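You operate a simulated robot arm through the tools that you are given. There is no shell and no other tool.

Carry out the task below with a simulated two-armed robot. There is one attempt and no reset: what you move stays moved.

JOB
Set the saddle to 4 and the handlebars to 2; lock both.

It is judged by the outcome, as a careful person would: the job done as asked, and still so three seconds after it is handed in. It fails if anything else is knocked over, pushed out of place, dropped, spilled or broken.

ROBOT AND FRAMES
Two 7-joint arms with two-finger grippers on one trunk that stands fixed in place. Base frame: the origin is at the foot of the trunk, x ahead of it, y to its left, z up. Units: mm, rad, N and s.
The left shoulder is at [60, 123, 970], the right one opposite. With the tool pointing down near the work surface each hand reaches from about 100 to 700 mm from the base axis, measured 20 degrees to its own side. Payload 1.47 kg a hand.
The TCP of each hand is the grasp point between the finger pads, 16 mm short of the fingertips. In the tool frame z runs along the fingers and y along their closing line. The gripper opens to 87 mm; its body begins 55 mm behind the TCP.
Orientation is that of the tool frame in the base frame, as a unit quaternion [x, y, z, w]. With the fingers straight down and closing along the base's y, the tool's x points along the base's -x, its y along +y and its z along -z.

CONTROLS
- The arms move only by the tool step_arm. It takes "left_moves", "right_moves" or both (then of equal length, played together; a hand with none holds still); each is text: rows parted by semicolons, each of 7 numbers parted by spaces: the shift along the tool's x, y, z in mm, then the turn, a rotation vector about the tool's x, y, z in rad, then the opening, from 0 (shut) to 1 (fully open). In form: dx dy dz rx ry rz jaw; .... A call has 1 to 20 rows; each row shifts and turns the commanded pose from where the row before left it, along the tool's axes as they then stand. Each row takes 0.2 s and may step no farther than 50 mm and 0.15 rad from the row before; otherwise, or with a gripper value out of range, the whole call is refused. Where a pose cannot be reached the arm comes as near as it can. A force on the tool above 40 N (or 10 N above the force at the start of the call, whichever is more), or a blocked arm, ends the call early, and 0.2 s more pass. Each finger travels about 153 mm/s and halts on what it meets, pressing with about 25 N; the grip force reading is that of the motor and also rises with nothing between the fingers. The clock runs only during rows and for 0.2 s after the last one: add rows that do not move to give the fingers time. The reply holds the time, the measured pose of the TCP, the force on the tool along the base axes, the opening and the grip force, in the units named above and with some noise, with the torque about the TCP (base axes, N m) and any sound that the robot's microphone picked up.
- Cameras (640 x 400 px; columns grow to the right, rows downward): "scene" is now at [77.4, 56, 1541]; the picture's right is [0.65, -0.76, 0.00], its down [-0.47, -0.40, -0.79] and it looks along [0.60, 0.51, -0.62] (base axes); focal length 322 px, centre (320, 200). "left" rides on the left gripper at [73, -12, -90] in its tool frame; the picture's right is [0.16, 0.99, 0.00], its down [-0.72, 0.12, -0.68] and it looks along [-0.67, 0.11, 0.73] (tool axes); focal length 247 px, centre (320, 200). "right" rides on the right gripper at [73, 12, -90] in its tool frame; the picture's right is [-0.16, 0.99, 0.00], its down [-0.72, -0.12, -0.68] and it looks along [-0.67, -0.11, 0.73] (tool axes); focal length 247 px, centre (320, 200). There is no depth. A picture from a camera that has moved, and an enlarged one, comes with that camera's place and axes in the base frame and with its lens.
- capture(camera): a new picture of that camera. No time passes.
- raise_lower(by): moves the trunk up (or, below 0, down) by that many mm; the arms and the scene camera ride with it, the base frame stays. It gives what a move gives, with no picture.
- turn_head(pan, tilt): turns the head with the scene camera to pan (to the left, within 2.094 rad either way) and tilt (down, from -0.506 to 1.204), counted from straight ahead of the robot. It gives what a move gives.
- close_up(camera, box): a new picture of the part [left, top, right, bottom] of that camera's present view, enlarged. No time passes.
- job_done(): hands the job in; it is judged then, once.

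Nothing tells you positions but the pictures and the camera data. Unless the task says otherwise, let go and move clear before handing in.

The tools are called after "Request:" by a JSON object that holds its "fn" and its "kwargs". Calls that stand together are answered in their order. step_arm: Moves the arms, as the interface text tells. Its arguments: {"type":"object","properties":{"left_moves":{"type":"string"},"right_moves":{"type":"string"}},"required":[]} The other tools are called the same way: raise_lower (by) moves the trunk up or down; turn_head (pan, tilt) turns the head that bears the scene camera; capture (camera) takes a picture; close_up (camera, box) takes an enlarged picture of a part of a camera's view; job_done () hands the job in.

At the start:

```text
t: 0.0
left_eef_pos: [404.0, 507.6, 1200.1]
left_tool_rot: [-0.001, 1.0, 0.0, 0.001]
left_contact_force: [0.5, 0.0, -0.9]
left_ft_torque: [0.01, 0.01, 0.03]
left_grip_width: 87.0
left_gripper_force: 0.0
right_eef_pos: [555.3, 64.5, 1192.6]
right_tool_rot: [0.0, 1.0, 0.0, 0.0]
right_contact_force: [-0.1, 0.5, -0.4]
right_ft_torque: [0.0, 0.02, 0.01]
right_grip_width: 87.0
right_gripper_force: 0.2
trunk travel left (down, up): [-125.0, 105.0]
head pan, tilt (commanded): [0.702, 0.663]
```

scene: 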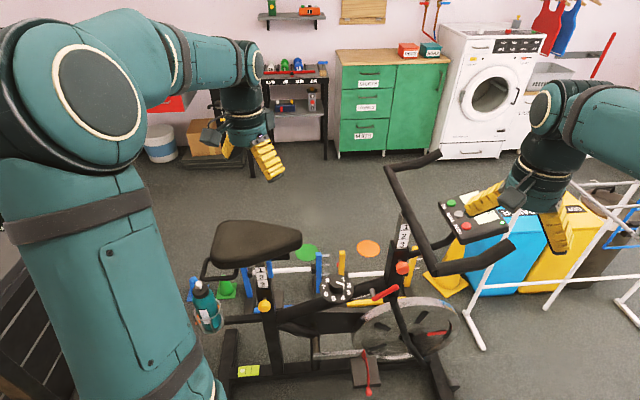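
right: 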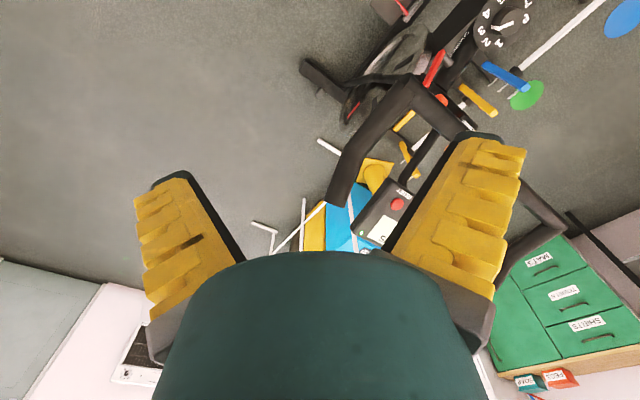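
left: 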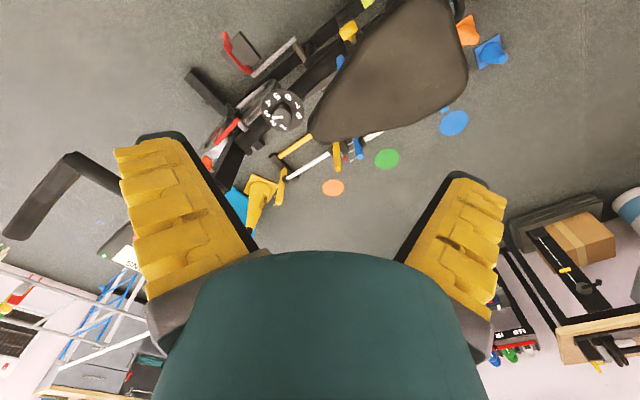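

I see an exercise bike ahead with a numbered saddle post and a numbered handlebar post, each with a knob near the collar. I'll take close-ups of both posts first.

Request:
{"fn": "close_up", "kwargs": {"camera": "scene", "box": [180, 210, 320, 340]}}

Request:
{"fn": "close_up", "kwargs": {"camera": "scene", "box": [340, 150, 520, 310]}}

Request:
{"fn": "close_up", "kwargs": {"camera": "scene", "box": [200, 220, 480, 400]}}

```text
3.08 times, centred on (250, 275) of scene
camera zoom: at [77.4, 56.0, 1541.0], right [0.65, -0.76, 0.0], down [-0.47, -0.4, -0.79], along [0.6, 0.51, -0.62], focal length 991 px, centre (535, -31)
```

zoom: 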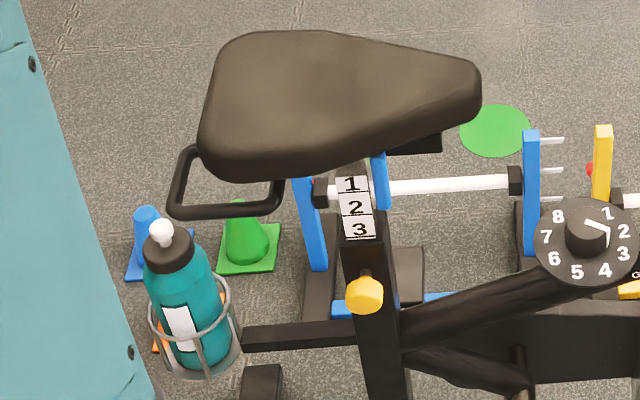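

```text
2.50 times, centred on (430, 230) of scene
camera zoom: at [77.4, 56.0, 1541.0], right [0.65, -0.76, 0.0], down [-0.47, -0.4, -0.79], along [0.6, 0.51, -0.62], focal length 805 px, centre (45, 125)
```

zoom: 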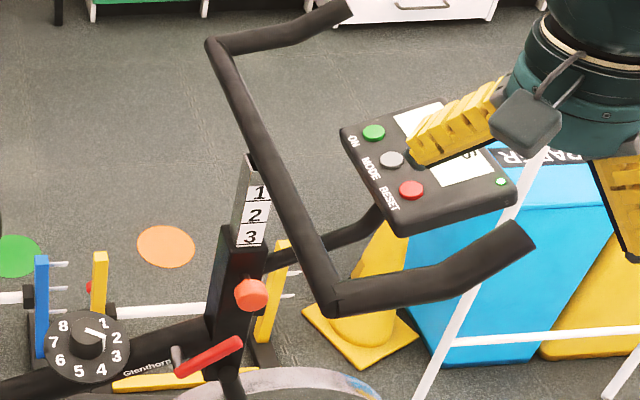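

```text
2.22 times, centred on (340, 310) of scene
camera zoom: at [77.4, 56.0, 1541.0], right [0.65, -0.76, 0.0], down [-0.47, -0.4, -0.79], along [0.6, 0.51, -0.62], focal length 716 px, centre (276, -44)
```

zoom: 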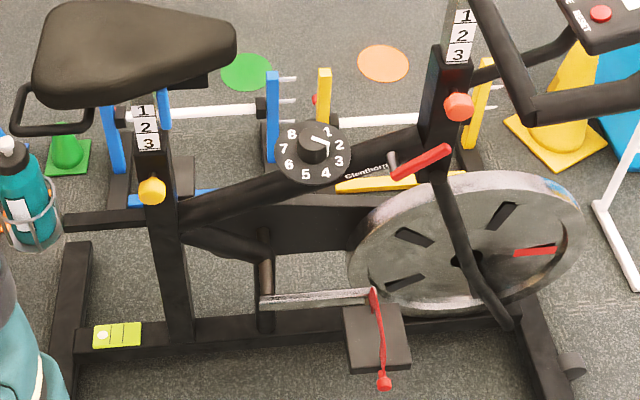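

The saddle post shows 1–3 above its collar, with a yellow knob at roughly (412, 570, 657). The handlebar post also shows 1–3, with an orange-red knob at roughly (679, 266, 837). I need a closer look at how the knobs and collars work.

Request:
{"fn": "close_up", "kwargs": {"camera": "scene", "box": [240, 255, 290, 325]}}

Request:
{"fn": "close_up", "kwargs": {"camera": "scene", "box": [375, 210, 435, 300]}}

Request:
{"fn": "close_up", "kwargs": {"camera": "left", "box": [180, 0, 480, 200]}}

Request:
{"fn": "close_up", "kwargs": {"camera": "right", "box": [300, 0, 560, 220]}}

```text
5.71 times, centred on (265, 290) of scene
camera zoom: at [77.4, 56.0, 1541.0], right [0.65, -0.76, 0.0], down [-0.47, -0.4, -0.79], along [0.6, 0.51, -0.62], focal length 1840 px, centre (634, -314)
```

zoom: 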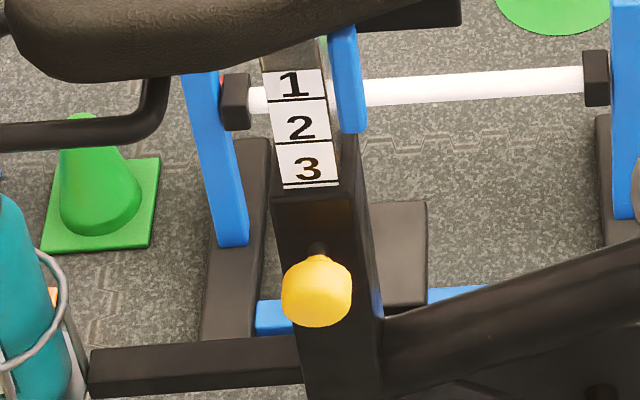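

```text
4.44 times, centred on (405, 255) of scene
camera zoom: at [77.4, 56.0, 1541.0], right [0.65, -0.76, 0.0], down [-0.47, -0.4, -0.79], along [0.6, 0.51, -0.62], focal length 1431 px, centre (-58, -44)
```

zoom: 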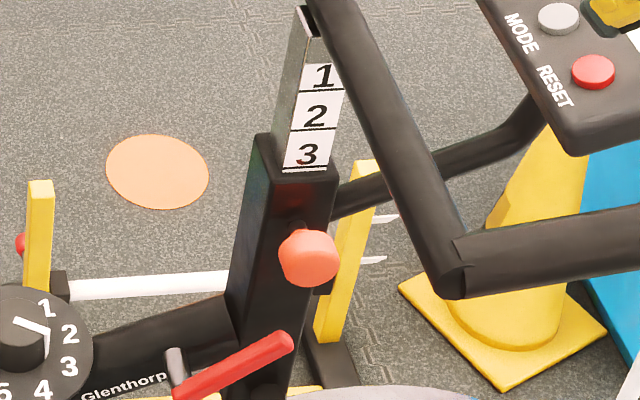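

```text
2.00 times, centred on (330, 100) of left
camera zoom: at [330.7, 495.6, 1290.3], right [-0.16, 0.99, 0.0], down [0.72, 0.12, 0.68], along [0.67, 0.11, -0.73], focal length 494 px, centre (300, 400)
```

zoom: 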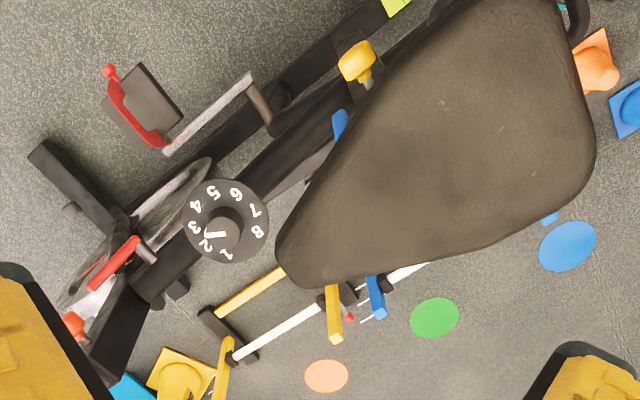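

```text
1.82 times, centred on (430, 110) of right
camera zoom: at [482.3, 75.3, 1281.9], right [0.16, 0.99, 0.0], down [0.72, -0.12, 0.68], along [0.67, -0.11, -0.73], focal length 449 px, centre (120, 364)
```

zoom: 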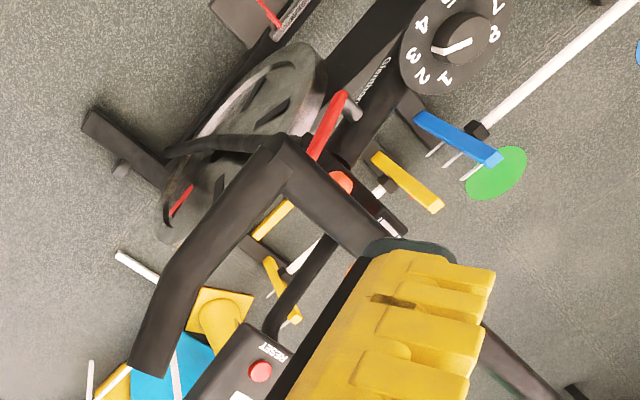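

The knobs stick out from the post sides toward the robot, and each digit has a line under it; "3" sits at the rim on both posts. I'll move the left hand to a clear spot in front of the saddle post and turn it so its camera ends up above the fingers when they point at the knob.

Request:
{"fn": "step_arm", "kwargs": {"left_moves": "35 -20 17 0 0 0 1; 35 -20 17 0 0 0 1; 35 -20 17 0 0 0 1; 0 0 0 0 0 0.1424 1; 0 0 0 0 0 0.1424 1; 0 0 0 0 0 0.1424 1; 0 0 0 0 0 0.1424 1; 0 0 0 0 0 0.1424 1; 0 0 0 0 0 0.1424 1; 0 0 0 0 0 0.1424 1; 0 0 0 0 0 0.1424 1; 0 0 0 0 0 0.1424 1; 0 0 0 0 0 0.1424 1; 0 0 0 0 0 0.1424 1; 0 0 0 0 0 0.1424 1; 0 0 0 0 0 0.1424 1; 0 0 0 0 0 0.1424 1; 0 0 0 0 0 0.1424 1; 0 0 0 0 0 0.1424 1; 0 0 0 0 0 0.1424 1"}}

```text
t: 4.2
left_eef_pos: [298.5, 448.6, 1149.3]
left_tool_rot: [0.936, 0.351, 0.001, 0.0]
left_contact_force: [0.2, -0.5, 0.0]
left_ft_torque: [0.0, -0.02, 0.02]
left_grip_width: 87.1
left_gripper_force: 0.1
right_eef_pos: [554.8, 64.4, 1194.1]
right_tool_rot: [-0.001, 1.0, 0.001, 0.0]
right_contact_force: [-0.1, 0.5, -0.3]
right_ft_torque: [-0.02, 0.02, -0.01]
right_grip_width: 87.2
right_gripper_force: 0.0
trunk travel left (down, up): [-125.0, 105.0]
head pan, tilt (commanded): [0.702, 0.663]
```

The turn went through cleanly, so the tool's x-axis now points toward the bike. Next I pitch the fingers up to horizontal and look.

Request:
{"fn": "step_arm", "kwargs": {"left_moves": "0 0 0 0 0.1428 0 1; 0 0 0 0 0.1428 0 1; 0 0 0 0 0.1428 0 1; 0 0 0 0 0.1428 0 1; 0 0 0 0 0.1428 0 1; 0 0 0 0 0.1428 0 1; 0 0 0 0 0.1428 0 1; 0 0 0 0 0.1428 0 1; 0 0 0 0 0.1428 0 1; 0 0 0 0 0.1428 0 1; 0 0 0 0 0.1428 0 1"}}

Request:
{"fn": "capture", "kwargs": {"camera": "scene"}}

Request:
{"fn": "capture", "kwargs": {"camera": "left"}}

```text
t: 6.6
left_eef_pos: [356.0, 523.4, 1199.4]
left_tool_rot: [0.665, 0.246, 0.658, -0.254]
left_contact_force: [-0.3, 1.4, -1.4]
left_ft_torque: [0.08, -0.14, -0.13]
left_grip_width: 87.0
left_gripper_force: 0.1
left hand out of reach, approached as far as the arm can: row 6, 7, 8, 9, 10, 11
right_eef_pos: [558.4, 64.7, 1191.4]
right_tool_rot: [0.001, 1.0, 0.0, 0.0]
right_contact_force: [0.3, -0.9, -1.4]
right_ft_torque: [0.08, 0.09, 0.0]
right_grip_width: 87.1
right_gripper_force: 0.2
trunk travel left (down, up): [-125.0, 105.0]
head pan, tilt (commanded): [0.702, 0.663]
```

```text
taken
camera scene: at [80.5, 56.7, 1540.6], right [0.65, -0.76, 0.0], down [-0.47, -0.4, -0.79], along [0.6, 0.51, -0.62], focal length 322 px, centre (320, 200)
```

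scene: 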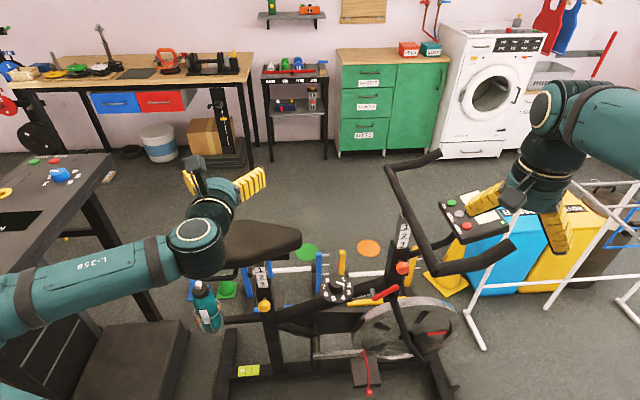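

```text
taken
camera left: at [281.6, 473.3, 1272.9], right [0.66, -0.74, 0.14], down [-0.44, -0.53, -0.72], along [0.61, 0.41, -0.68], focal length 247 px, centre (320, 200)
```

left: 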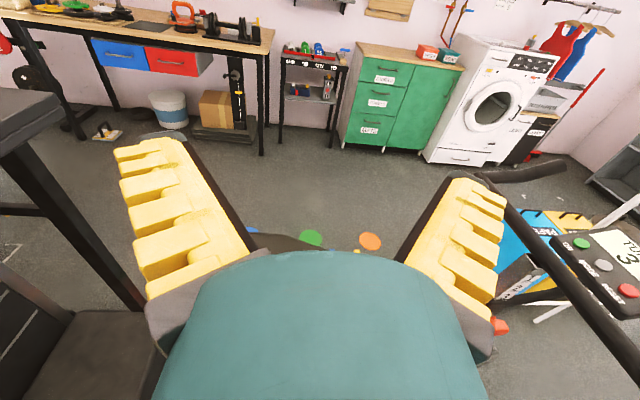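

The hand is now horizontal but was pushed outward by its reach limit, to (356, 523, 1199). I'll back off from the bike while lowering, watching for clearance from the saddle.

Request:
{"fn": "step_arm", "kwargs": {"left_moves": "-50 0 0 0 0 0 1; -50 0 0 0 0 0 1; -50 0 0 0 0 0 1"}}

Request:
{"fn": "capture", "kwargs": {"camera": "scene"}}

```text
t: 7.4
left_eef_pos: [337.5, 541.4, 1165.5]
left_tool_rot: [0.668, 0.25, 0.657, -0.245]
left_contact_force: [-0.7, 0.1, 0.3]
left_ft_torque: [0.01, -0.02, -0.02]
left_grip_width: 87.0
left_gripper_force: 0.0
left hand out of reach, approached as far as the arm can: row 1, 2, 3
right_eef_pos: [555.7, 65.1, 1194.1]
right_tool_rot: [0.0, 1.0, -0.001, 0.001]
right_contact_force: [-0.1, 1.0, 0.4]
right_ft_torque: [-0.04, -0.03, 0.01]
right_grip_width: 86.9
right_gripper_force: 0.0
trunk travel left (down, up): [-125.0, 105.0]
head pan, tilt (commanded): [0.702, 0.663]
```

```text
taken
camera scene: at [76.6, 56.8, 1541.1], right [0.65, -0.76, 0.0], down [-0.47, -0.4, -0.79], along [0.6, 0.51, -0.62], focal length 322 px, centre (320, 200)
```

scene: 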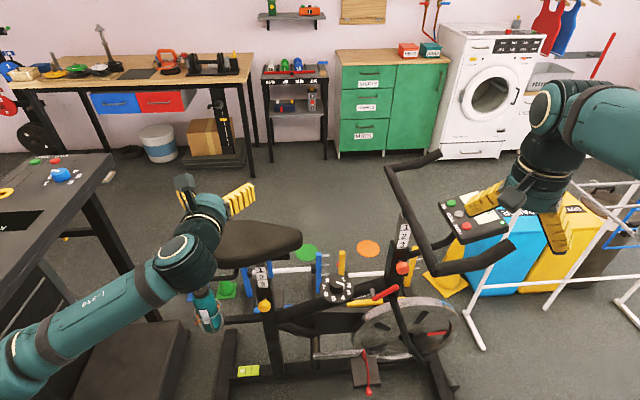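

The hand is too folded at that spot, and the command sits nearer than the arm can reach. I'll shift the command forward along the bike, ahead of the saddle nose, where the arm can unfold. Then I'll lower it there.

Request:
{"fn": "step_arm", "kwargs": {"left_moves": "0 40 16 0 0 0 1; 0 40 16 0 0 0 1; 0 40 16 0 0 0 1; 0 40 16 0 0 0 1; 0 40 16 0 0 0 1"}}

Request:
{"fn": "capture", "kwargs": {"camera": "scene"}}

```text
t: 8.6
left_eef_pos: [436.0, 513.4, 1198.6]
left_tool_rot: [0.673, 0.249, 0.653, -0.24]
left_contact_force: [1.2, -0.1, 0.2]
left_ft_torque: [0.0, -0.02, 0.0]
left_grip_width: 87.0
left_gripper_force: 0.0
left hand out of reach, approached as far as the arm can: row 1, 2, 3, 4, 5
right_eef_pos: [556.7, 67.0, 1191.3]
right_tool_rot: [0.0, 1.0, -0.001, -0.002]
right_contact_force: [0.3, 0.8, -0.5]
right_ft_torque: [-0.09, 0.07, -0.01]
right_grip_width: 86.9
right_gripper_force: 0.0
trunk travel left (down, up): [-125.0, 105.0]
head pan, tilt (commanded): [0.702, 0.663]
```

```text
taken
camera scene: at [80.7, 59.3, 1540.4], right [0.65, -0.76, 0.0], down [-0.47, -0.4, -0.79], along [0.6, 0.51, -0.62], focal length 322 px, centre (320, 200)
```

scene: 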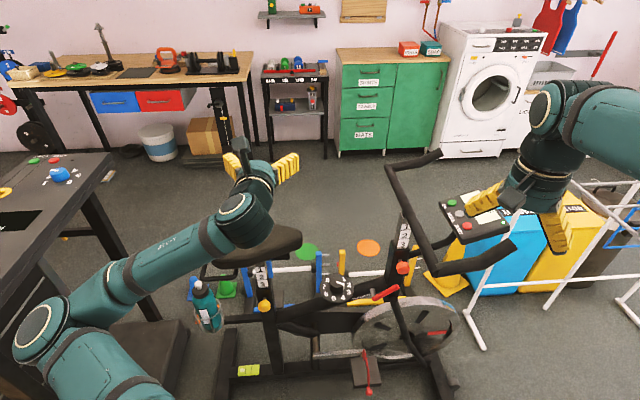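

The camera-up roll forced the elbow into a low posture that limits reach. I'll go back to fingers-down, undo the roll, and use the opposite roll with the camera below the fingers, which suits the elbow-up posture.

Request:
{"fn": "step_arm", "kwargs": {"left_moves": "50 -33 0 0 0 0 1; 50 -33 0 0 0 0 1; 50 -33 0 0 0 0 1; 0 0 0 0 -0.1428 0 1; 0 0 0 0 -0.1428 0 1; 0 0 0 0 -0.1428 0 1; 0 0 0 0 -0.1428 0 1; 0 0 0 0 -0.1428 0 1; 0 0 0 0 -0.1428 0 1; 0 0 0 0 -0.1428 0 1; 0 0 0 0 -0.1428 0 1; 0 0 0 0 -0.1428 0 1; 0 0 0 0 -0.1428 0 1; 0 0 0 0 -0.1428 0 1"}}

```text
refused: row 1 steps farther than a row can; nothing moved
```

One row was longer than allowed, so I'll split the retreat into smaller steps.

Request:
{"fn": "step_arm", "kwargs": {"left_moves": "38 -25 0 0 0 0 1; 38 -25 0 0 0 0 1; 38 -25 0 0 0 0 1; 38 -25 0 0 0 0 1; 0 0 0 0 -0.1428 0 1; 0 0 0 0 -0.1428 0 1; 0 0 0 0 -0.1428 0 1; 0 0 0 0 -0.1428 0 1; 0 0 0 0 -0.1428 0 1; 0 0 0 0 -0.1428 0 1; 0 0 0 0 -0.1428 0 1; 0 0 0 0 -0.1428 0 1; 0 0 0 0 -0.1428 0 1; 0 0 0 0 -0.1428 0 1; 0 0 0 0 -0.1428 0 1"}}

```text
t: 12.0
left_eef_pos: [327.7, 617.0, 1341.5]
left_tool_rot: [0.914, 0.406, -0.019, -0.007]
left_contact_force: [0.3, 0.4, -0.2]
left_ft_torque: [-0.02, -0.05, 0.01]
left_grip_width: 87.1
left_gripper_force: 0.1
right_eef_pos: [555.6, 63.2, 1194.3]
right_tool_rot: [0.001, 1.0, 0.0, 0.001]
right_contact_force: [0.1, 0.5, 0.7]
right_ft_torque: [0.0, -0.03, 0.03]
right_grip_width: 87.1
right_gripper_force: 0.0
trunk travel left (down, up): [-125.0, 105.0]
head pan, tilt (commanded): [0.702, 0.663]
stopped in row 15 (left hand): the arm was blocked; the commanded pose is now the measured one
```

The arm reports being blocked and stopped near (328, 617, 1341) with almost no force. I'll look before moving on.

Request:
{"fn": "capture", "kwargs": {"camera": "scene"}}

Request:
{"fn": "capture", "kwargs": {"camera": "left"}}

```text
taken
camera scene: at [76.4, 55.0, 1541.2], right [0.65, -0.76, 0.0], down [-0.47, -0.4, -0.79], along [0.6, 0.51, -0.61], focal length 322 px, centre (320, 200)
```

scene: 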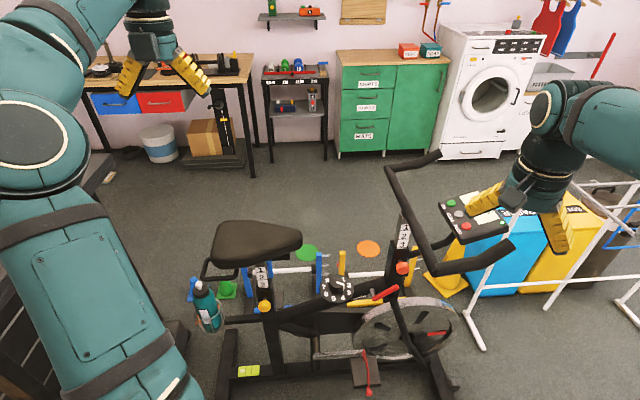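

```text
taken
camera left: at [370.9, 679.5, 1428.7], right [0.84, -0.55, -0.03], down [-0.37, -0.61, 0.7], along [-0.4, -0.57, -0.72], focal length 247 px, centre (320, 200)
```

left: 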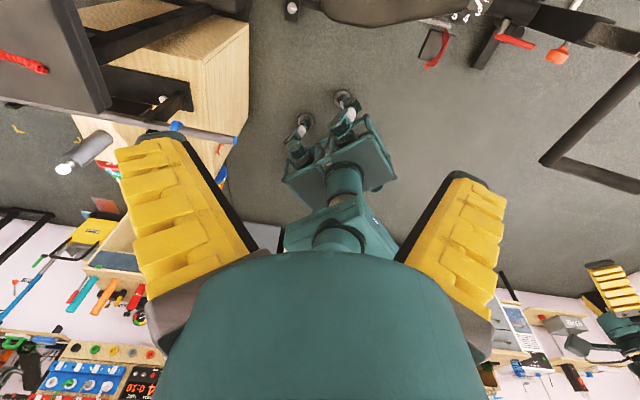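

The elbow is back up. Now I roll the hand the other way toward the camera-below orientation.

Request:
{"fn": "step_arm", "kwargs": {"left_moves": "0 0 30 0 0 -0.14 1; 0 0 30 0 0 -0.14 1; 0 0 30 0 0 -0.14 1; 0 0 30 0 0 -0.14 1; 0 0 20 0 0 -0.14 1; 0 0 0 0 0 -0.14 1; 0 0 0 0 0 -0.14 1; 0 0 0 0 0 -0.14 1; 0 0 0 0 0 -0.14 1; 0 0 0 0 0 -0.14 1; 0 0 0 0 0 -0.14 1; 0 0 0 0 0 -0.14 1; 0 0 0 0 0 -0.14 1; 0 0 0 0 0 -0.14 1; 0 0 0 0 0 -0.14 1; 0 0 0 0 0 -0.14 1; 0 0 0 0 0 -0.14 1"}}

Request:
{"fn": "capture", "kwargs": {"camera": "scene"}}

```text
t: 15.6
left_eef_pos: [323.1, 616.8, 1200.7]
left_tool_rot: [-0.037, 0.999, -0.001, -0.02]
left_contact_force: [1.5, -0.8, -0.1]
left_ft_torque: [0.02, 0.0, 0.01]
left_grip_width: 87.0
left_gripper_force: 0.0
right_eef_pos: [555.4, 63.4, 1193.8]
right_tool_rot: [0.001, 1.0, 0.0, -0.001]
right_contact_force: [-0.3, 0.0, 0.7]
right_ft_torque: [-0.03, 0.02, 0.0]
right_grip_width: 86.8
right_gripper_force: 0.0
trunk travel left (down, up): [-125.0, 105.0]
head pan, tilt (commanded): [0.702, 0.663]
```

```text
taken
camera scene: at [77.4, 56.0, 1541.0], right [0.65, -0.76, 0.0], down [-0.47, -0.4, -0.79], along [0.6, 0.51, -0.62], focal length 322 px, centre (320, 200)
```

scene: 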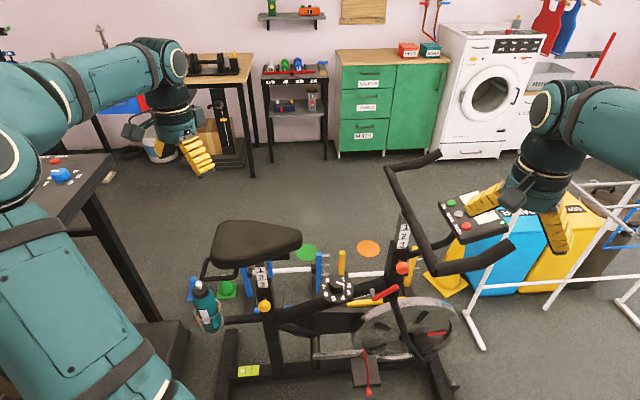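

The arm is in the elbow-up posture again with the hand pointing down. I'll move it to a spot in front of the bike, clear of the saddle, and finish the yaw.

Request:
{"fn": "step_arm", "kwargs": {"left_moves": "9 -39 12 0 0 0 1; 9 -39 12 0 0 0 1; 9 -39 12 0 0 0 1; 9 -39 12 0 0 0 1; 0 0 0 0 0 -0.13 1; 0 0 0 0 0 -0.13 1; 0 0 0 0 0 -0.13 1; 0 0 0 0 0 -0.13 1; 0 0 0 0 0 -0.13 1; 0 0 40 0 0 0 1; 0 0 40 0 0 0 1; 0 0 40 0 0 0 1; 0 0 40 0 0 0 1"}}

Request:
{"fn": "capture", "kwargs": {"camera": "scene"}}

Request:
{"fn": "capture", "kwargs": {"camera": "left"}}

```text
t: 18.4
left_eef_pos: [290.8, 459.7, 993.8]
left_tool_rot: [-0.353, 0.935, 0.005, -0.02]
left_contact_force: [0.7, 0.2, -0.4]
left_ft_torque: [-0.02, 0.05, 0.05]
left_grip_width: 87.3
left_gripper_force: 0.0
right_eef_pos: [556.4, 65.0, 1192.1]
right_tool_rot: [0.001, 1.0, -0.001, 0.0]
right_contact_force: [-0.3, 0.4, 0.2]
right_ft_torque: [-0.01, 0.0, 0.01]
right_grip_width: 87.2
right_gripper_force: 0.1
trunk travel left (down, up): [-125.0, 105.0]
head pan, tilt (commanded): [0.702, 0.663]
```

```text
taken
camera scene: at [78.1, 56.5, 1540.9], right [0.65, -0.76, 0.0], down [-0.47, -0.4, -0.79], along [0.6, 0.51, -0.62], focal length 322 px, centre (320, 200)
```

scene: 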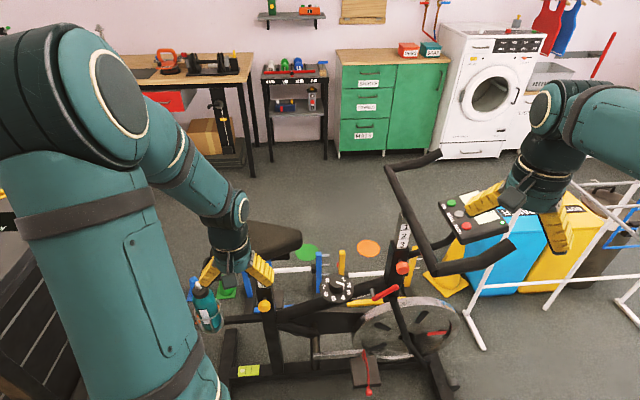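

```text
taken
camera left: at [246.8, 403.0, 1085.4], right [-0.77, 0.64, 0.03], down [0.49, 0.57, 0.66], along [0.4, 0.52, -0.75], focal length 247 px, centre (320, 200)
```

left: 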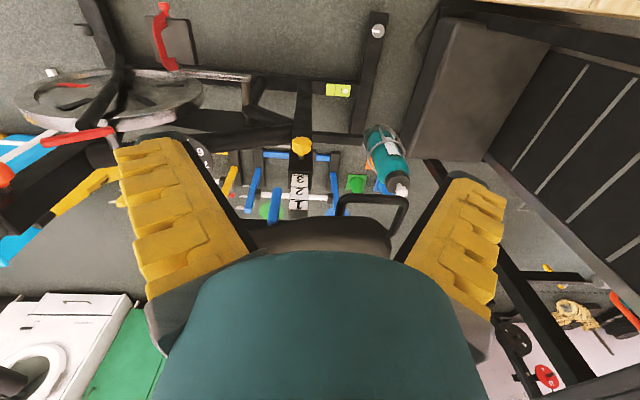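

Now the left camera sees the saddle knob, label and post together (upside-down). Triangulating the two views puts the knob at about (418, 574, 651). I'll zoom in on the details.

Request:
{"fn": "close_up", "kwargs": {"camera": "left", "box": [240, 110, 400, 250]}}

Request:
{"fn": "close_up", "kwargs": {"camera": "left", "box": [270, 120, 340, 220]}}

```text
2.86 times, centred on (320, 180) of left
camera zoom: at [246.8, 403.0, 1085.4], right [-0.77, 0.64, 0.03], down [0.49, 0.57, 0.66], along [0.4, 0.52, -0.75], focal length 706 px, centre (320, 257)
```

zoom: 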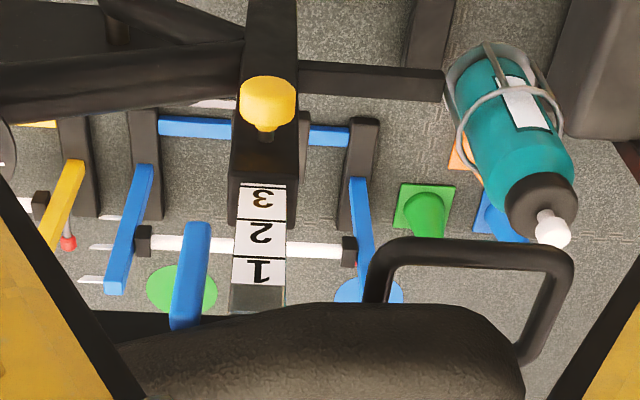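

```text
4.00 times, centred on (305, 170) of left
camera zoom: at [246.8, 403.0, 1085.4], right [-0.77, 0.64, 0.03], down [0.49, 0.57, 0.66], along [0.4, 0.52, -0.75], focal length 988 px, centre (380, 320)
```

zoom: 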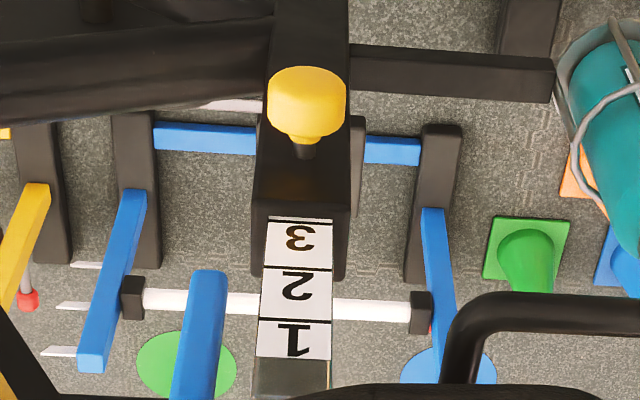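

The saddle knob looks like a mushroom-shaped pull pin on a stem, so one hand must pull it while the other supports the saddle. I'll check whether the right hand can reach the saddle nose, starting by moving it back from the handlebars and pointing it that way.

Request:
{"fn": "step_arm", "kwargs": {"right_moves": "39 21 10 0 0 0 1; 39 21 10 0 0 0 1; 39 21 10 0 0 0 1; 39 21 10 0 0 0 1; 0 0 0 0 0 -0.1355 1; 0 0 0 0 0 -0.1355 1; 0 0 0 0 0 -0.1355 1; 0 0 0 0 0 -0.1355 1; 0 0 0 0 0 -0.1355 1; 0 0 0 0 0 -0.1355 1; 0 0 0 0 0 -0.1355 1; 0 0 0 0 -0.1428 0 1; 0 0 0 0 -0.1428 0 1; 0 0 0 0 -0.1428 0 1; 0 0 0 0 -0.1428 0 1; 0 0 0 0 -0.1428 0 1; 0 0 0 0 -0.1428 0 1"}}

Request:
{"fn": "capture", "kwargs": {"camera": "scene"}}

Request:
{"fn": "capture", "kwargs": {"camera": "right"}}

```text
t: 22.0
left_eef_pos: [289.1, 459.7, 994.6]
left_tool_rot: [-0.353, 0.935, 0.006, -0.019]
left_contact_force: [0.2, 0.7, 0.6]
left_ft_torque: [-0.01, 0.01, 0.0]
left_grip_width: 86.9
left_gripper_force: 0.1
right_eef_pos: [399.5, 149.0, 1152.5]
right_tool_rot: [-0.415, 0.809, 0.189, 0.37]
right_contact_force: [0.0, 0.4, 0.1]
right_ft_torque: [-0.01, -0.01, 0.01]
right_grip_width: 87.0
right_gripper_force: 0.1
trunk travel left (down, up): [-125.0, 105.0]
head pan, tilt (commanded): [0.702, 0.663]
```

```text
taken
camera scene: at [76.7, 56.7, 1541.1], right [0.65, -0.76, 0.0], down [-0.47, -0.4, -0.79], along [0.6, 0.51, -0.62], focal length 322 px, centre (320, 200)
```

scene: 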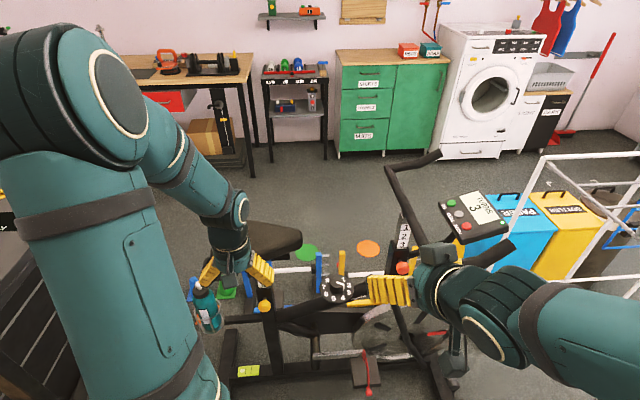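

```text
taken
camera right: at [321.9, 61.5, 1155.8], right [-0.74, 0.66, 0.12], down [0.07, -0.1, 0.99], along [0.67, 0.74, 0.03], focal length 247 px, centre (320, 200)
```

right: 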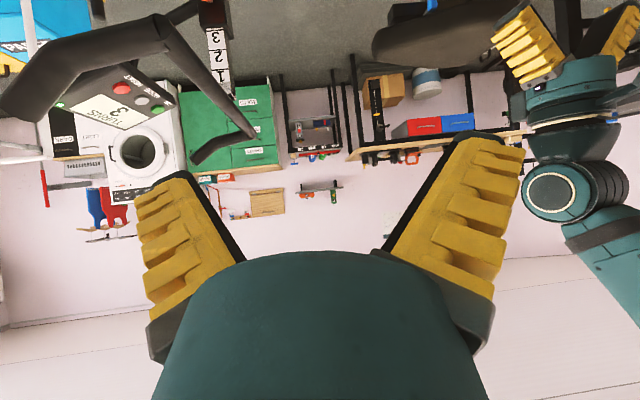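

The console display is now readable and seems to show text that could matter, so I'll zoom in on it.

Request:
{"fn": "close_up", "kwargs": {"camera": "scene", "box": [430, 180, 520, 250]}}

Request:
{"fn": "close_up", "kwargs": {"camera": "scene", "box": [375, 210, 425, 290]}}

Request:
{"fn": "close_up", "kwargs": {"camera": "right", "box": [150, 0, 300, 110]}}

Request:
{"fn": "close_up", "kwargs": {"camera": "right", "box": [340, 0, 540, 120]}}

```text
5.71 times, centred on (475, 215) of scene
camera zoom: at [76.7, 56.7, 1541.1], right [0.65, -0.76, 0.0], down [-0.47, -0.4, -0.79], along [0.6, 0.51, -0.62], focal length 1840 px, centre (-566, 114)
```

zoom: 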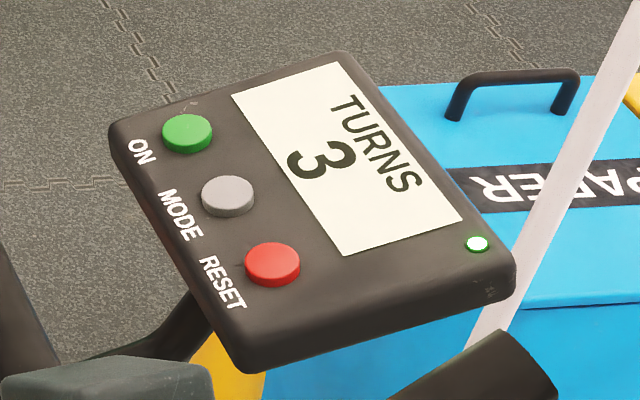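

```text
5.00 times, centred on (400, 250) of scene
camera zoom: at [76.7, 56.7, 1541.1], right [0.65, -0.76, 0.0], down [-0.47, -0.4, -0.79], along [0.6, 0.51, -0.62], focal length 1610 px, centre (-80, -50)
```

zoom: 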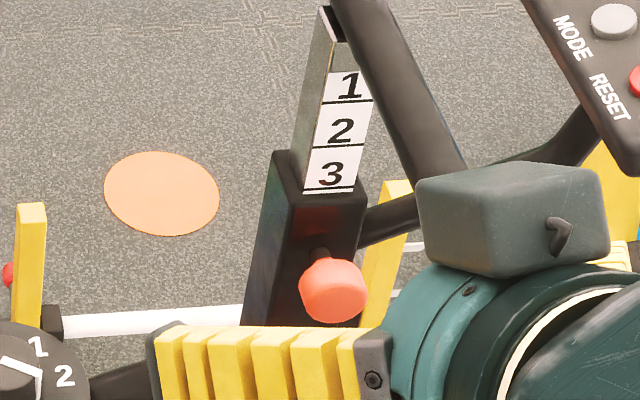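

```text
3.64 times, centred on (225, 55) of right
camera zoom: at [321.9, 61.5, 1155.8], right [-0.74, 0.66, 0.12], down [0.07, -0.1, 0.99], along [0.67, 0.74, 0.03], focal length 898 px, centre (666, 727)
```

zoom: 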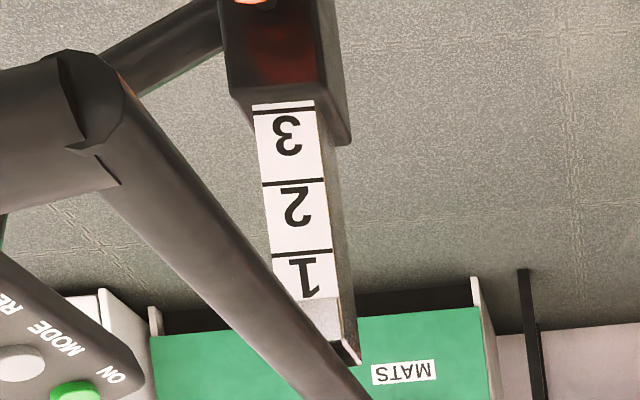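

```text
3.20 times, centred on (440, 60) of right
camera zoom: at [321.9, 61.5, 1155.8], right [-0.74, 0.66, 0.12], down [0.07, -0.1, 0.99], along [0.67, 0.74, 0.03], focal length 790 px, centre (-64, 648)
```

zoom: 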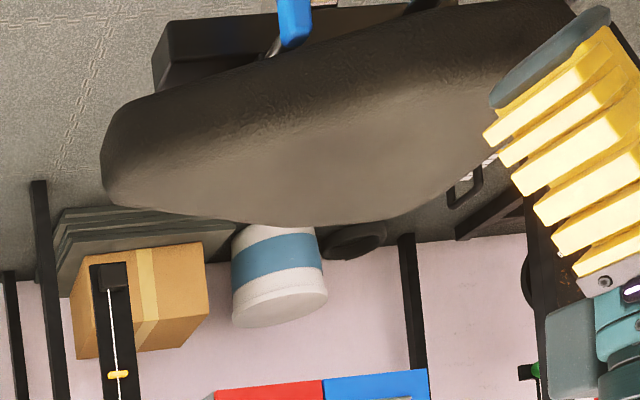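

The console just shows a "TURNS 3" counter, so I'll leave its buttons alone. Next I finish pitching the right hand to horizontal and lower it in the open space before the bike, to test its reach under the saddle nose.

Request:
{"fn": "step_arm", "kwargs": {"right_moves": "0 0 0 0 -0.1428 0 0.5; 0 0 0 0 -0.1428 0 0.3; 0 0 0 0 -0.1428 0 0; 0 0 0 0 -0.1428 0 0; 0 0 0 0 -0.1428 0 0; 47 0 0 0 0 0 0; 47 0 0 0 0 0 0; 47 0 0 0 0 0 0; 47 0 0 0 0 0 0; 47 0 0 0 0 0 0; 47 0 0 0 0 0 0; 47 0 0 0 0 0 0; 47 0 0 0 0 0 0"}}

Request:
{"fn": "capture", "kwargs": {"camera": "scene"}}

Request:
{"fn": "capture", "kwargs": {"camera": "right"}}

```text
t: 24.8
left_eef_pos: [289.6, 458.7, 995.2]
left_tool_rot: [-0.353, 0.935, 0.006, -0.02]
left_contact_force: [-0.1, 0.8, 0.2]
left_ft_torque: [0.0, 0.0, 0.03]
left_grip_width: 86.9
left_gripper_force: 0.0
right_eef_pos: [400.9, 148.1, 777.4]
right_tool_rot: [-0.322, 0.63, 0.322, 0.63]
right_contact_force: [0.2, 0.5, -0.8]
right_ft_torque: [0.01, -0.05, 0.05]
right_grip_width: 0.1
right_gripper_force: 25.2
trunk travel left (down, up): [-125.0, 105.0]
head pan, tilt (commanded): [0.702, 0.663]
```

```text
taken
camera scene: at [77.7, 55.9, 1541.0], right [0.65, -0.76, 0.0], down [-0.47, -0.4, -0.79], along [0.6, 0.51, -0.62], focal length 322 px, centre (320, 200)
```

scene: 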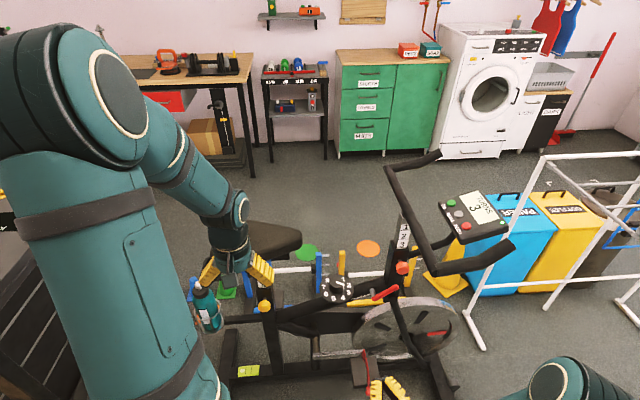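

```text
taken
camera right: at [338.5, 81.5, 702.5], right [-0.8, 0.58, 0.16], down [-0.3, -0.62, 0.72], along [0.52, 0.53, 0.67], focal length 247 px, centre (320, 200)
```

right: 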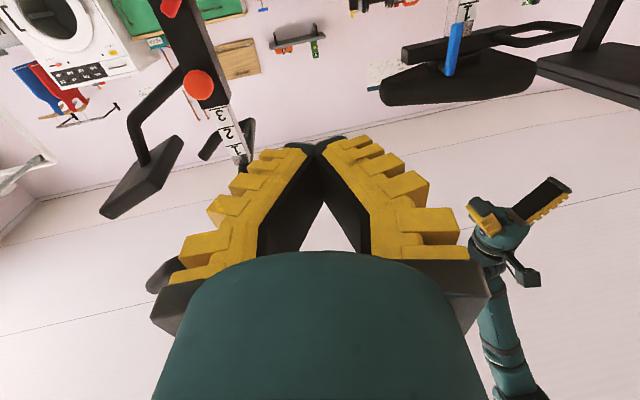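

The right hand is horizontal at (401, 148, 777) with fingers closed and a clear view of the saddle's underside. I'll extend it toward the saddle nose at that lower height to test reach.

Request:
{"fn": "step_arm", "kwargs": {"right_moves": "0 15.5 45 0 0 0 0; 0 15.5 45 0 0 0 0; 0 15.5 45 0 0 0 0; 0 15.5 45 0 0 0 0; 0 15.5 45 0 0 0 0; 0 15.5 45 0 0 0 0"}}

Request:
{"fn": "capture", "kwargs": {"camera": "scene"}}

Request:
{"fn": "capture", "kwargs": {"camera": "right"}}

```text
t: 26.2
left_eef_pos: [290.7, 459.8, 993.8]
left_tool_rot: [-0.353, 0.936, 0.006, -0.02]
left_contact_force: [-0.7, 0.7, -0.5]
left_ft_torque: [0.0, 0.0, -0.01]
left_grip_width: 87.3
left_gripper_force: 0.0
right_eef_pos: [481.3, 421.8, 775.6]
right_tool_rot: [-0.323, 0.63, 0.322, 0.628]
right_contact_force: [-0.4, 0.0, -0.5]
right_ft_torque: [-0.02, 0.0, 0.01]
right_grip_width: 0.0
right_gripper_force: 25.4
trunk travel left (down, up): [-125.0, 105.0]
head pan, tilt (commanded): [0.702, 0.663]
```

```text
taken
camera scene: at [77.2, 56.5, 1541.0], right [0.65, -0.76, 0.0], down [-0.47, -0.4, -0.79], along [0.6, 0.51, -0.62], focal length 322 px, centre (320, 200)
```

scene: 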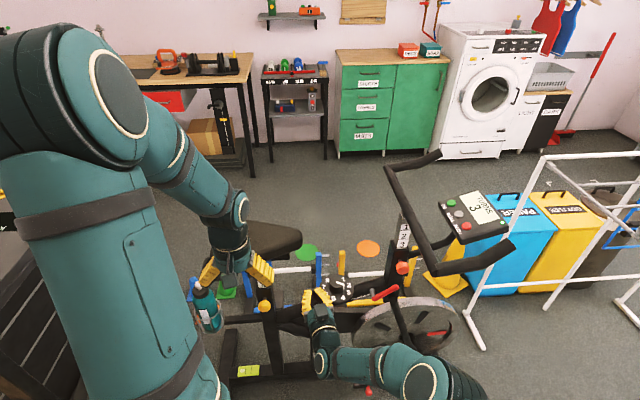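

```text
taken
camera right: at [419.4, 355.0, 702.0], right [-0.8, 0.58, 0.16], down [-0.3, -0.62, 0.72], along [0.52, 0.53, 0.67], focal length 247 px, centre (320, 200)
```

right: 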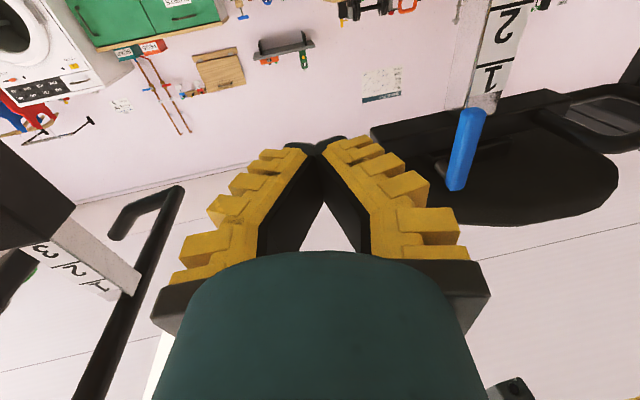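

The right hand reaches (481, 422, 776) easily. I now see a blue lever hanging under the saddle just ahead of the post, so I'll look closer to avoid touching it or misreading the mechanism.

Request:
{"fn": "close_up", "kwargs": {"camera": "right", "box": [360, 0, 640, 240]}}

Request:
{"fn": "close_up", "kwargs": {"camera": "right", "box": [400, 40, 540, 200]}}

Request:
{"fn": "close_up", "kwargs": {"camera": "scene", "box": [230, 220, 350, 340]}}

```text
1.67 times, centred on (500, 120) of right
camera zoom: at [419.4, 355.0, 702.0], right [-0.8, 0.58, 0.16], down [-0.3, -0.62, 0.72], along [0.52, 0.53, 0.67], focal length 412 px, centre (20, 333)
```

zoom: 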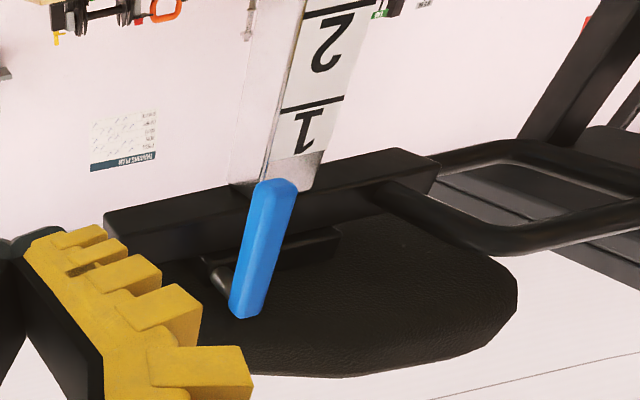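

```text
2.50 times, centred on (470, 120) of right
camera zoom: at [419.4, 355.0, 702.0], right [-0.8, 0.58, 0.16], down [-0.3, -0.62, 0.72], along [0.52, 0.53, 0.67], focal length 617 px, centre (-55, 400)
```

zoom: 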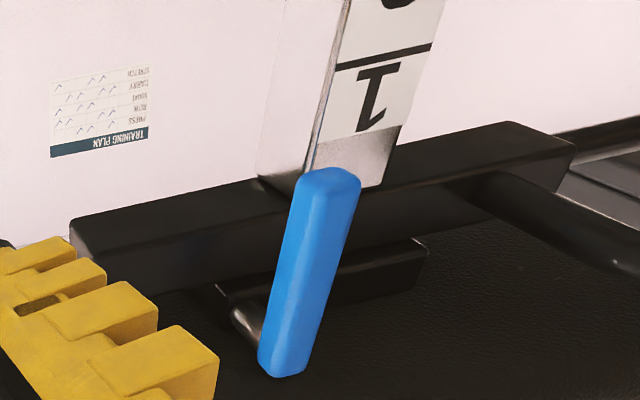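

```text
3.33 times, centred on (290, 280) of scene
camera zoom: at [77.2, 56.5, 1541.0], right [0.65, -0.76, 0.0], down [-0.47, -0.4, -0.79], along [0.6, 0.51, -0.62], focal length 1074 px, centre (420, -67)
```

zoom: 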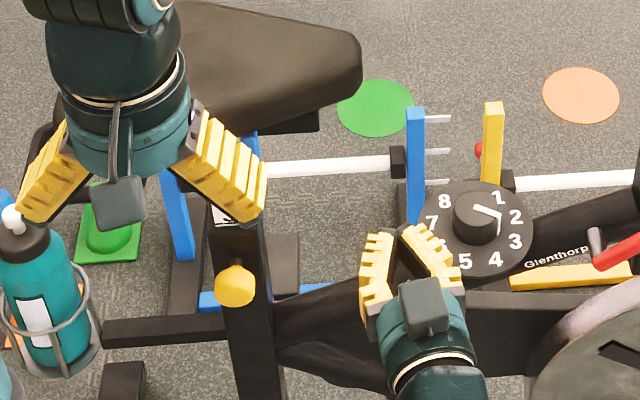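

The blue lever is a separate fore-aft clamp on the saddle rail, with its tip near z≈795, so I'll avoid it. The rail itself is fixed to the post (bottom z≈795, front end about 105 mm ahead of the post) and makes a good lifting point. Next I bring the left hand down and pitch it toward the yellow knob.

Request:
{"fn": "step_arm", "kwargs": {"left_moves": "-3.6 -1.6 46 0 0 0 1; -3.6 -1.6 46 0 0 0 1; -3.6 -1.6 46 0 0 0 1; -3.6 -1.6 46 0 0 0 1; -3.6 -1.6 46 0 0 0 1; 0 0 0 0 -0.1458 0 1; 0 0 0 0 -0.1458 0 1; 0 0 0 0 -0.1458 0 1; 0 0 0 0 -0.1458 0 1; 0 0 0 0 -0.1458 0 1; 0 0 0 0 -0.1458 0 1; 0 0 0 0 -0.1458 0 1; 0 0 0 0 -0.1458 0 1; 0 0 0 0 -0.1458 0 1; 0 0 0 0 -0.1458 0 1; 0 0 0 0 -0.1458 0 1"}}

Request:
{"fn": "capture", "kwargs": {"camera": "scene"}}

Request:
{"fn": "capture", "kwargs": {"camera": "left"}}

```text
t: 29.6
left_eef_pos: [301.3, 464.5, 764.5]
left_tool_rot: [-0.241, 0.663, 0.258, 0.66]
left_contact_force: [0.7, 0.9, -1.0]
left_ft_torque: [0.03, -0.02, -0.01]
left_grip_width: 86.7
left_gripper_force: 0.1
right_eef_pos: [482.5, 419.6, 775.2]
right_tool_rot: [-0.323, 0.629, 0.323, 0.629]
right_contact_force: [0.1, -0.3, 0.0]
right_ft_torque: [0.01, 0.01, 0.0]
right_grip_width: 0.0
right_gripper_force: 25.0
trunk travel left (down, up): [-125.0, 105.0]
head pan, tilt (commanded): [0.702, 0.663]
```

```text
taken
camera scene: at [78.2, 55.7, 1541.0], right [0.65, -0.76, 0.0], down [-0.47, -0.4, -0.79], along [0.6, 0.51, -0.62], focal length 322 px, centre (320, 200)
```

scene: 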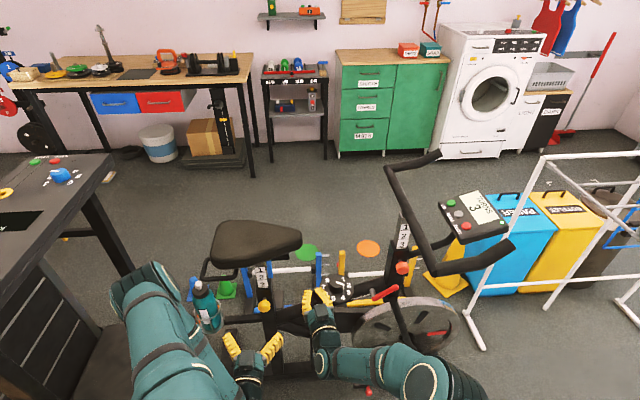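

```text
taken
camera left: at [239.4, 397.4, 690.9], right [-0.65, 0.74, -0.13], down [-0.58, -0.38, 0.72], along [0.49, 0.55, 0.68], focal length 247 px, centre (320, 200)
```

left: 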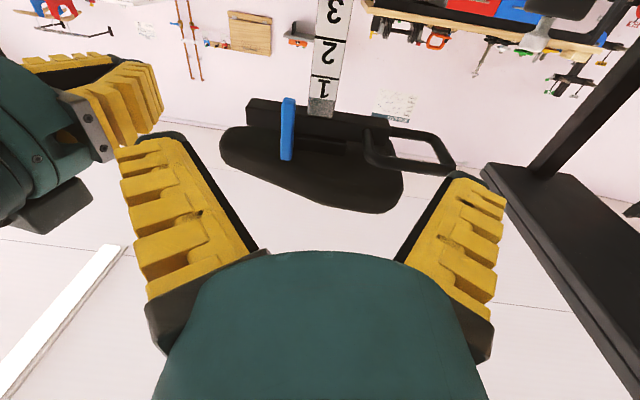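

The left hand is horizontal facing the post at (301, 465, 765). I'll lower it to knob height and approach partway, then check alignment from the cameras.

Request:
{"fn": "step_arm", "kwargs": {"left_moves": "38 2 0 0 0 0 1; 38 2 0 0 0 0 1; 37 1 0 0 0 0 1; 0 0 35 0 0 0 1; 0 0 35 0 0 0 1"}}

Request:
{"fn": "capture", "kwargs": {"camera": "scene"}}

Request:
{"fn": "capture", "kwargs": {"camera": "left"}}

Request:
{"fn": "capture", "kwargs": {"camera": "right"}}

```text
t: 30.8
left_eef_pos: [346.6, 516.5, 650.3]
left_tool_rot: [-0.241, 0.665, 0.258, 0.658]
left_contact_force: [-0.4, -0.5, 0.2]
left_ft_torque: [0.02, 0.0, 0.04]
left_grip_width: 87.1
left_gripper_force: 0.0
right_eef_pos: [481.7, 421.2, 776.2]
right_tool_rot: [-0.324, 0.628, 0.324, 0.629]
right_contact_force: [0.0, -0.1, -0.1]
right_ft_torque: [-0.01, 0.0, 0.05]
right_grip_width: 0.0
right_gripper_force: 25.1
trunk travel left (down, up): [-125.0, 105.0]
head pan, tilt (commanded): [0.702, 0.663]
```

```text
taken
camera scene: at [77.5, 56.0, 1541.0], right [0.65, -0.76, 0.0], down [-0.47, -0.4, -0.79], along [0.6, 0.51, -0.62], focal length 322 px, centre (320, 200)
```

scene: 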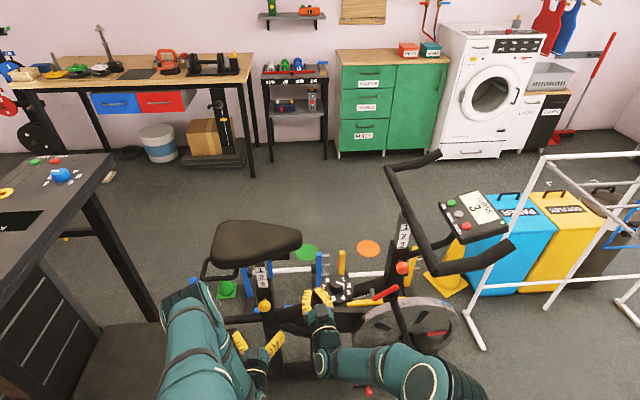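

```text
taken
camera left: at [285.2, 450.2, 576.7], right [-0.65, 0.74, -0.13], down [-0.57, -0.38, 0.73], along [0.49, 0.55, 0.67], focal length 247 px, centre (320, 200)
```

left: 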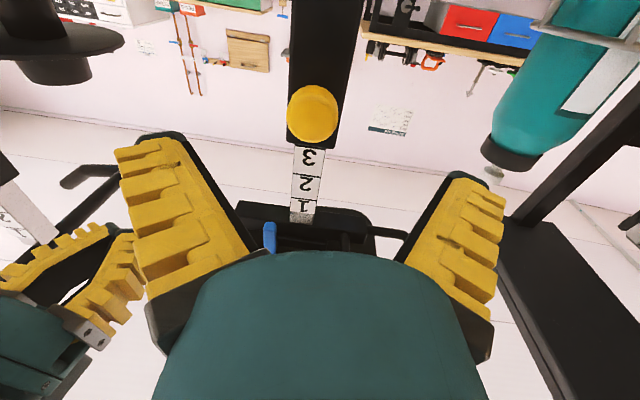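

```text
taken
camera right: at [419.6, 354.5, 702.2], right [-0.8, 0.58, 0.16], down [-0.3, -0.62, 0.72], along [0.52, 0.53, 0.67], focal length 247 px, centre (320, 200)
```

right: 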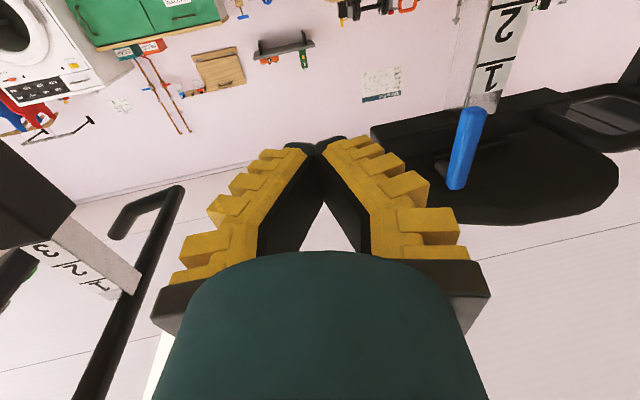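

The left camera confirms the knob at about (418, 574, 654), roughly 38 mm across. I'll bring the open fingers around it, stopping just short of its centre so the tips clear the post.

Request:
{"fn": "step_arm", "kwargs": {"left_moves": "-1.5 -2.5 29 0 0 0 1; -1 -2 29 0 0 0 1; 0 0 27 0 0 0 1; 0 0 0 0 0 0 1"}}

Request:
{"fn": "capture", "kwargs": {"camera": "left"}}

Request:
{"fn": "close_up", "kwargs": {"camera": "scene", "box": [210, 250, 350, 370]}}

```text
t: 31.8
left_eef_pos: [412.4, 568.8, 654.1]
left_tool_rot: [-0.241, 0.665, 0.258, 0.658]
left_contact_force: [-0.3, 0.6, -0.5]
left_ft_torque: [0.02, -0.03, -0.02]
left_grip_width: 87.3
left_gripper_force: 0.1
right_eef_pos: [481.5, 421.7, 775.5]
right_tool_rot: [-0.323, 0.629, 0.322, 0.629]
right_contact_force: [0.2, -0.4, -0.6]
right_ft_torque: [0.02, -0.02, 0.0]
right_grip_width: 0.1
right_gripper_force: 24.7
trunk travel left (down, up): [-125.0, 105.0]
head pan, tilt (commanded): [0.702, 0.663]
```

```text
taken
camera left: at [352.3, 502.5, 580.5], right [-0.65, 0.74, -0.13], down [-0.58, -0.38, 0.73], along [0.49, 0.55, 0.67], focal length 247 px, centre (320, 200)
```

left: 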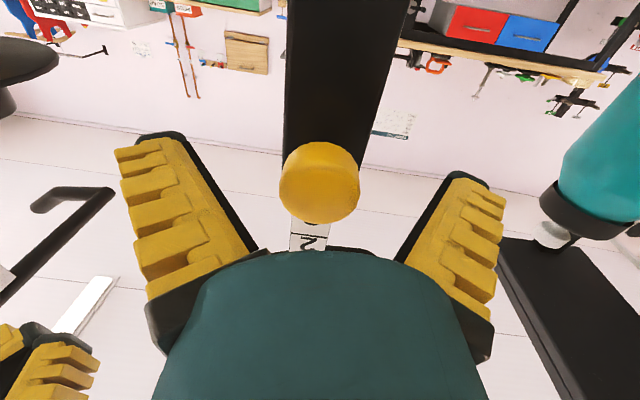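

```text
3.33 times, centred on (280, 310) of scene
camera zoom: at [77.5, 56.0, 1541.0], right [0.65, -0.76, 0.0], down [-0.47, -0.4, -0.79], along [0.6, 0.51, -0.62], focal length 1074 px, centre (453, -167)
```

zoom: 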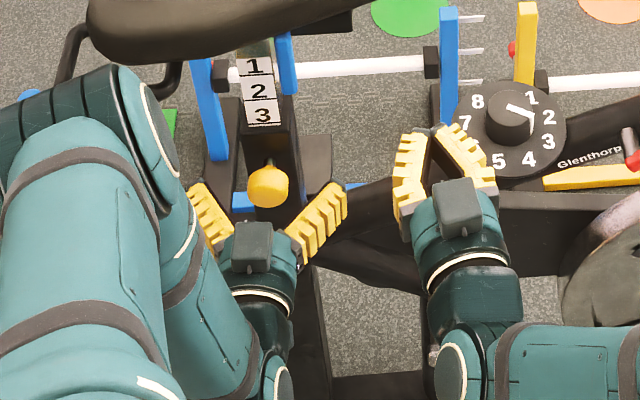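

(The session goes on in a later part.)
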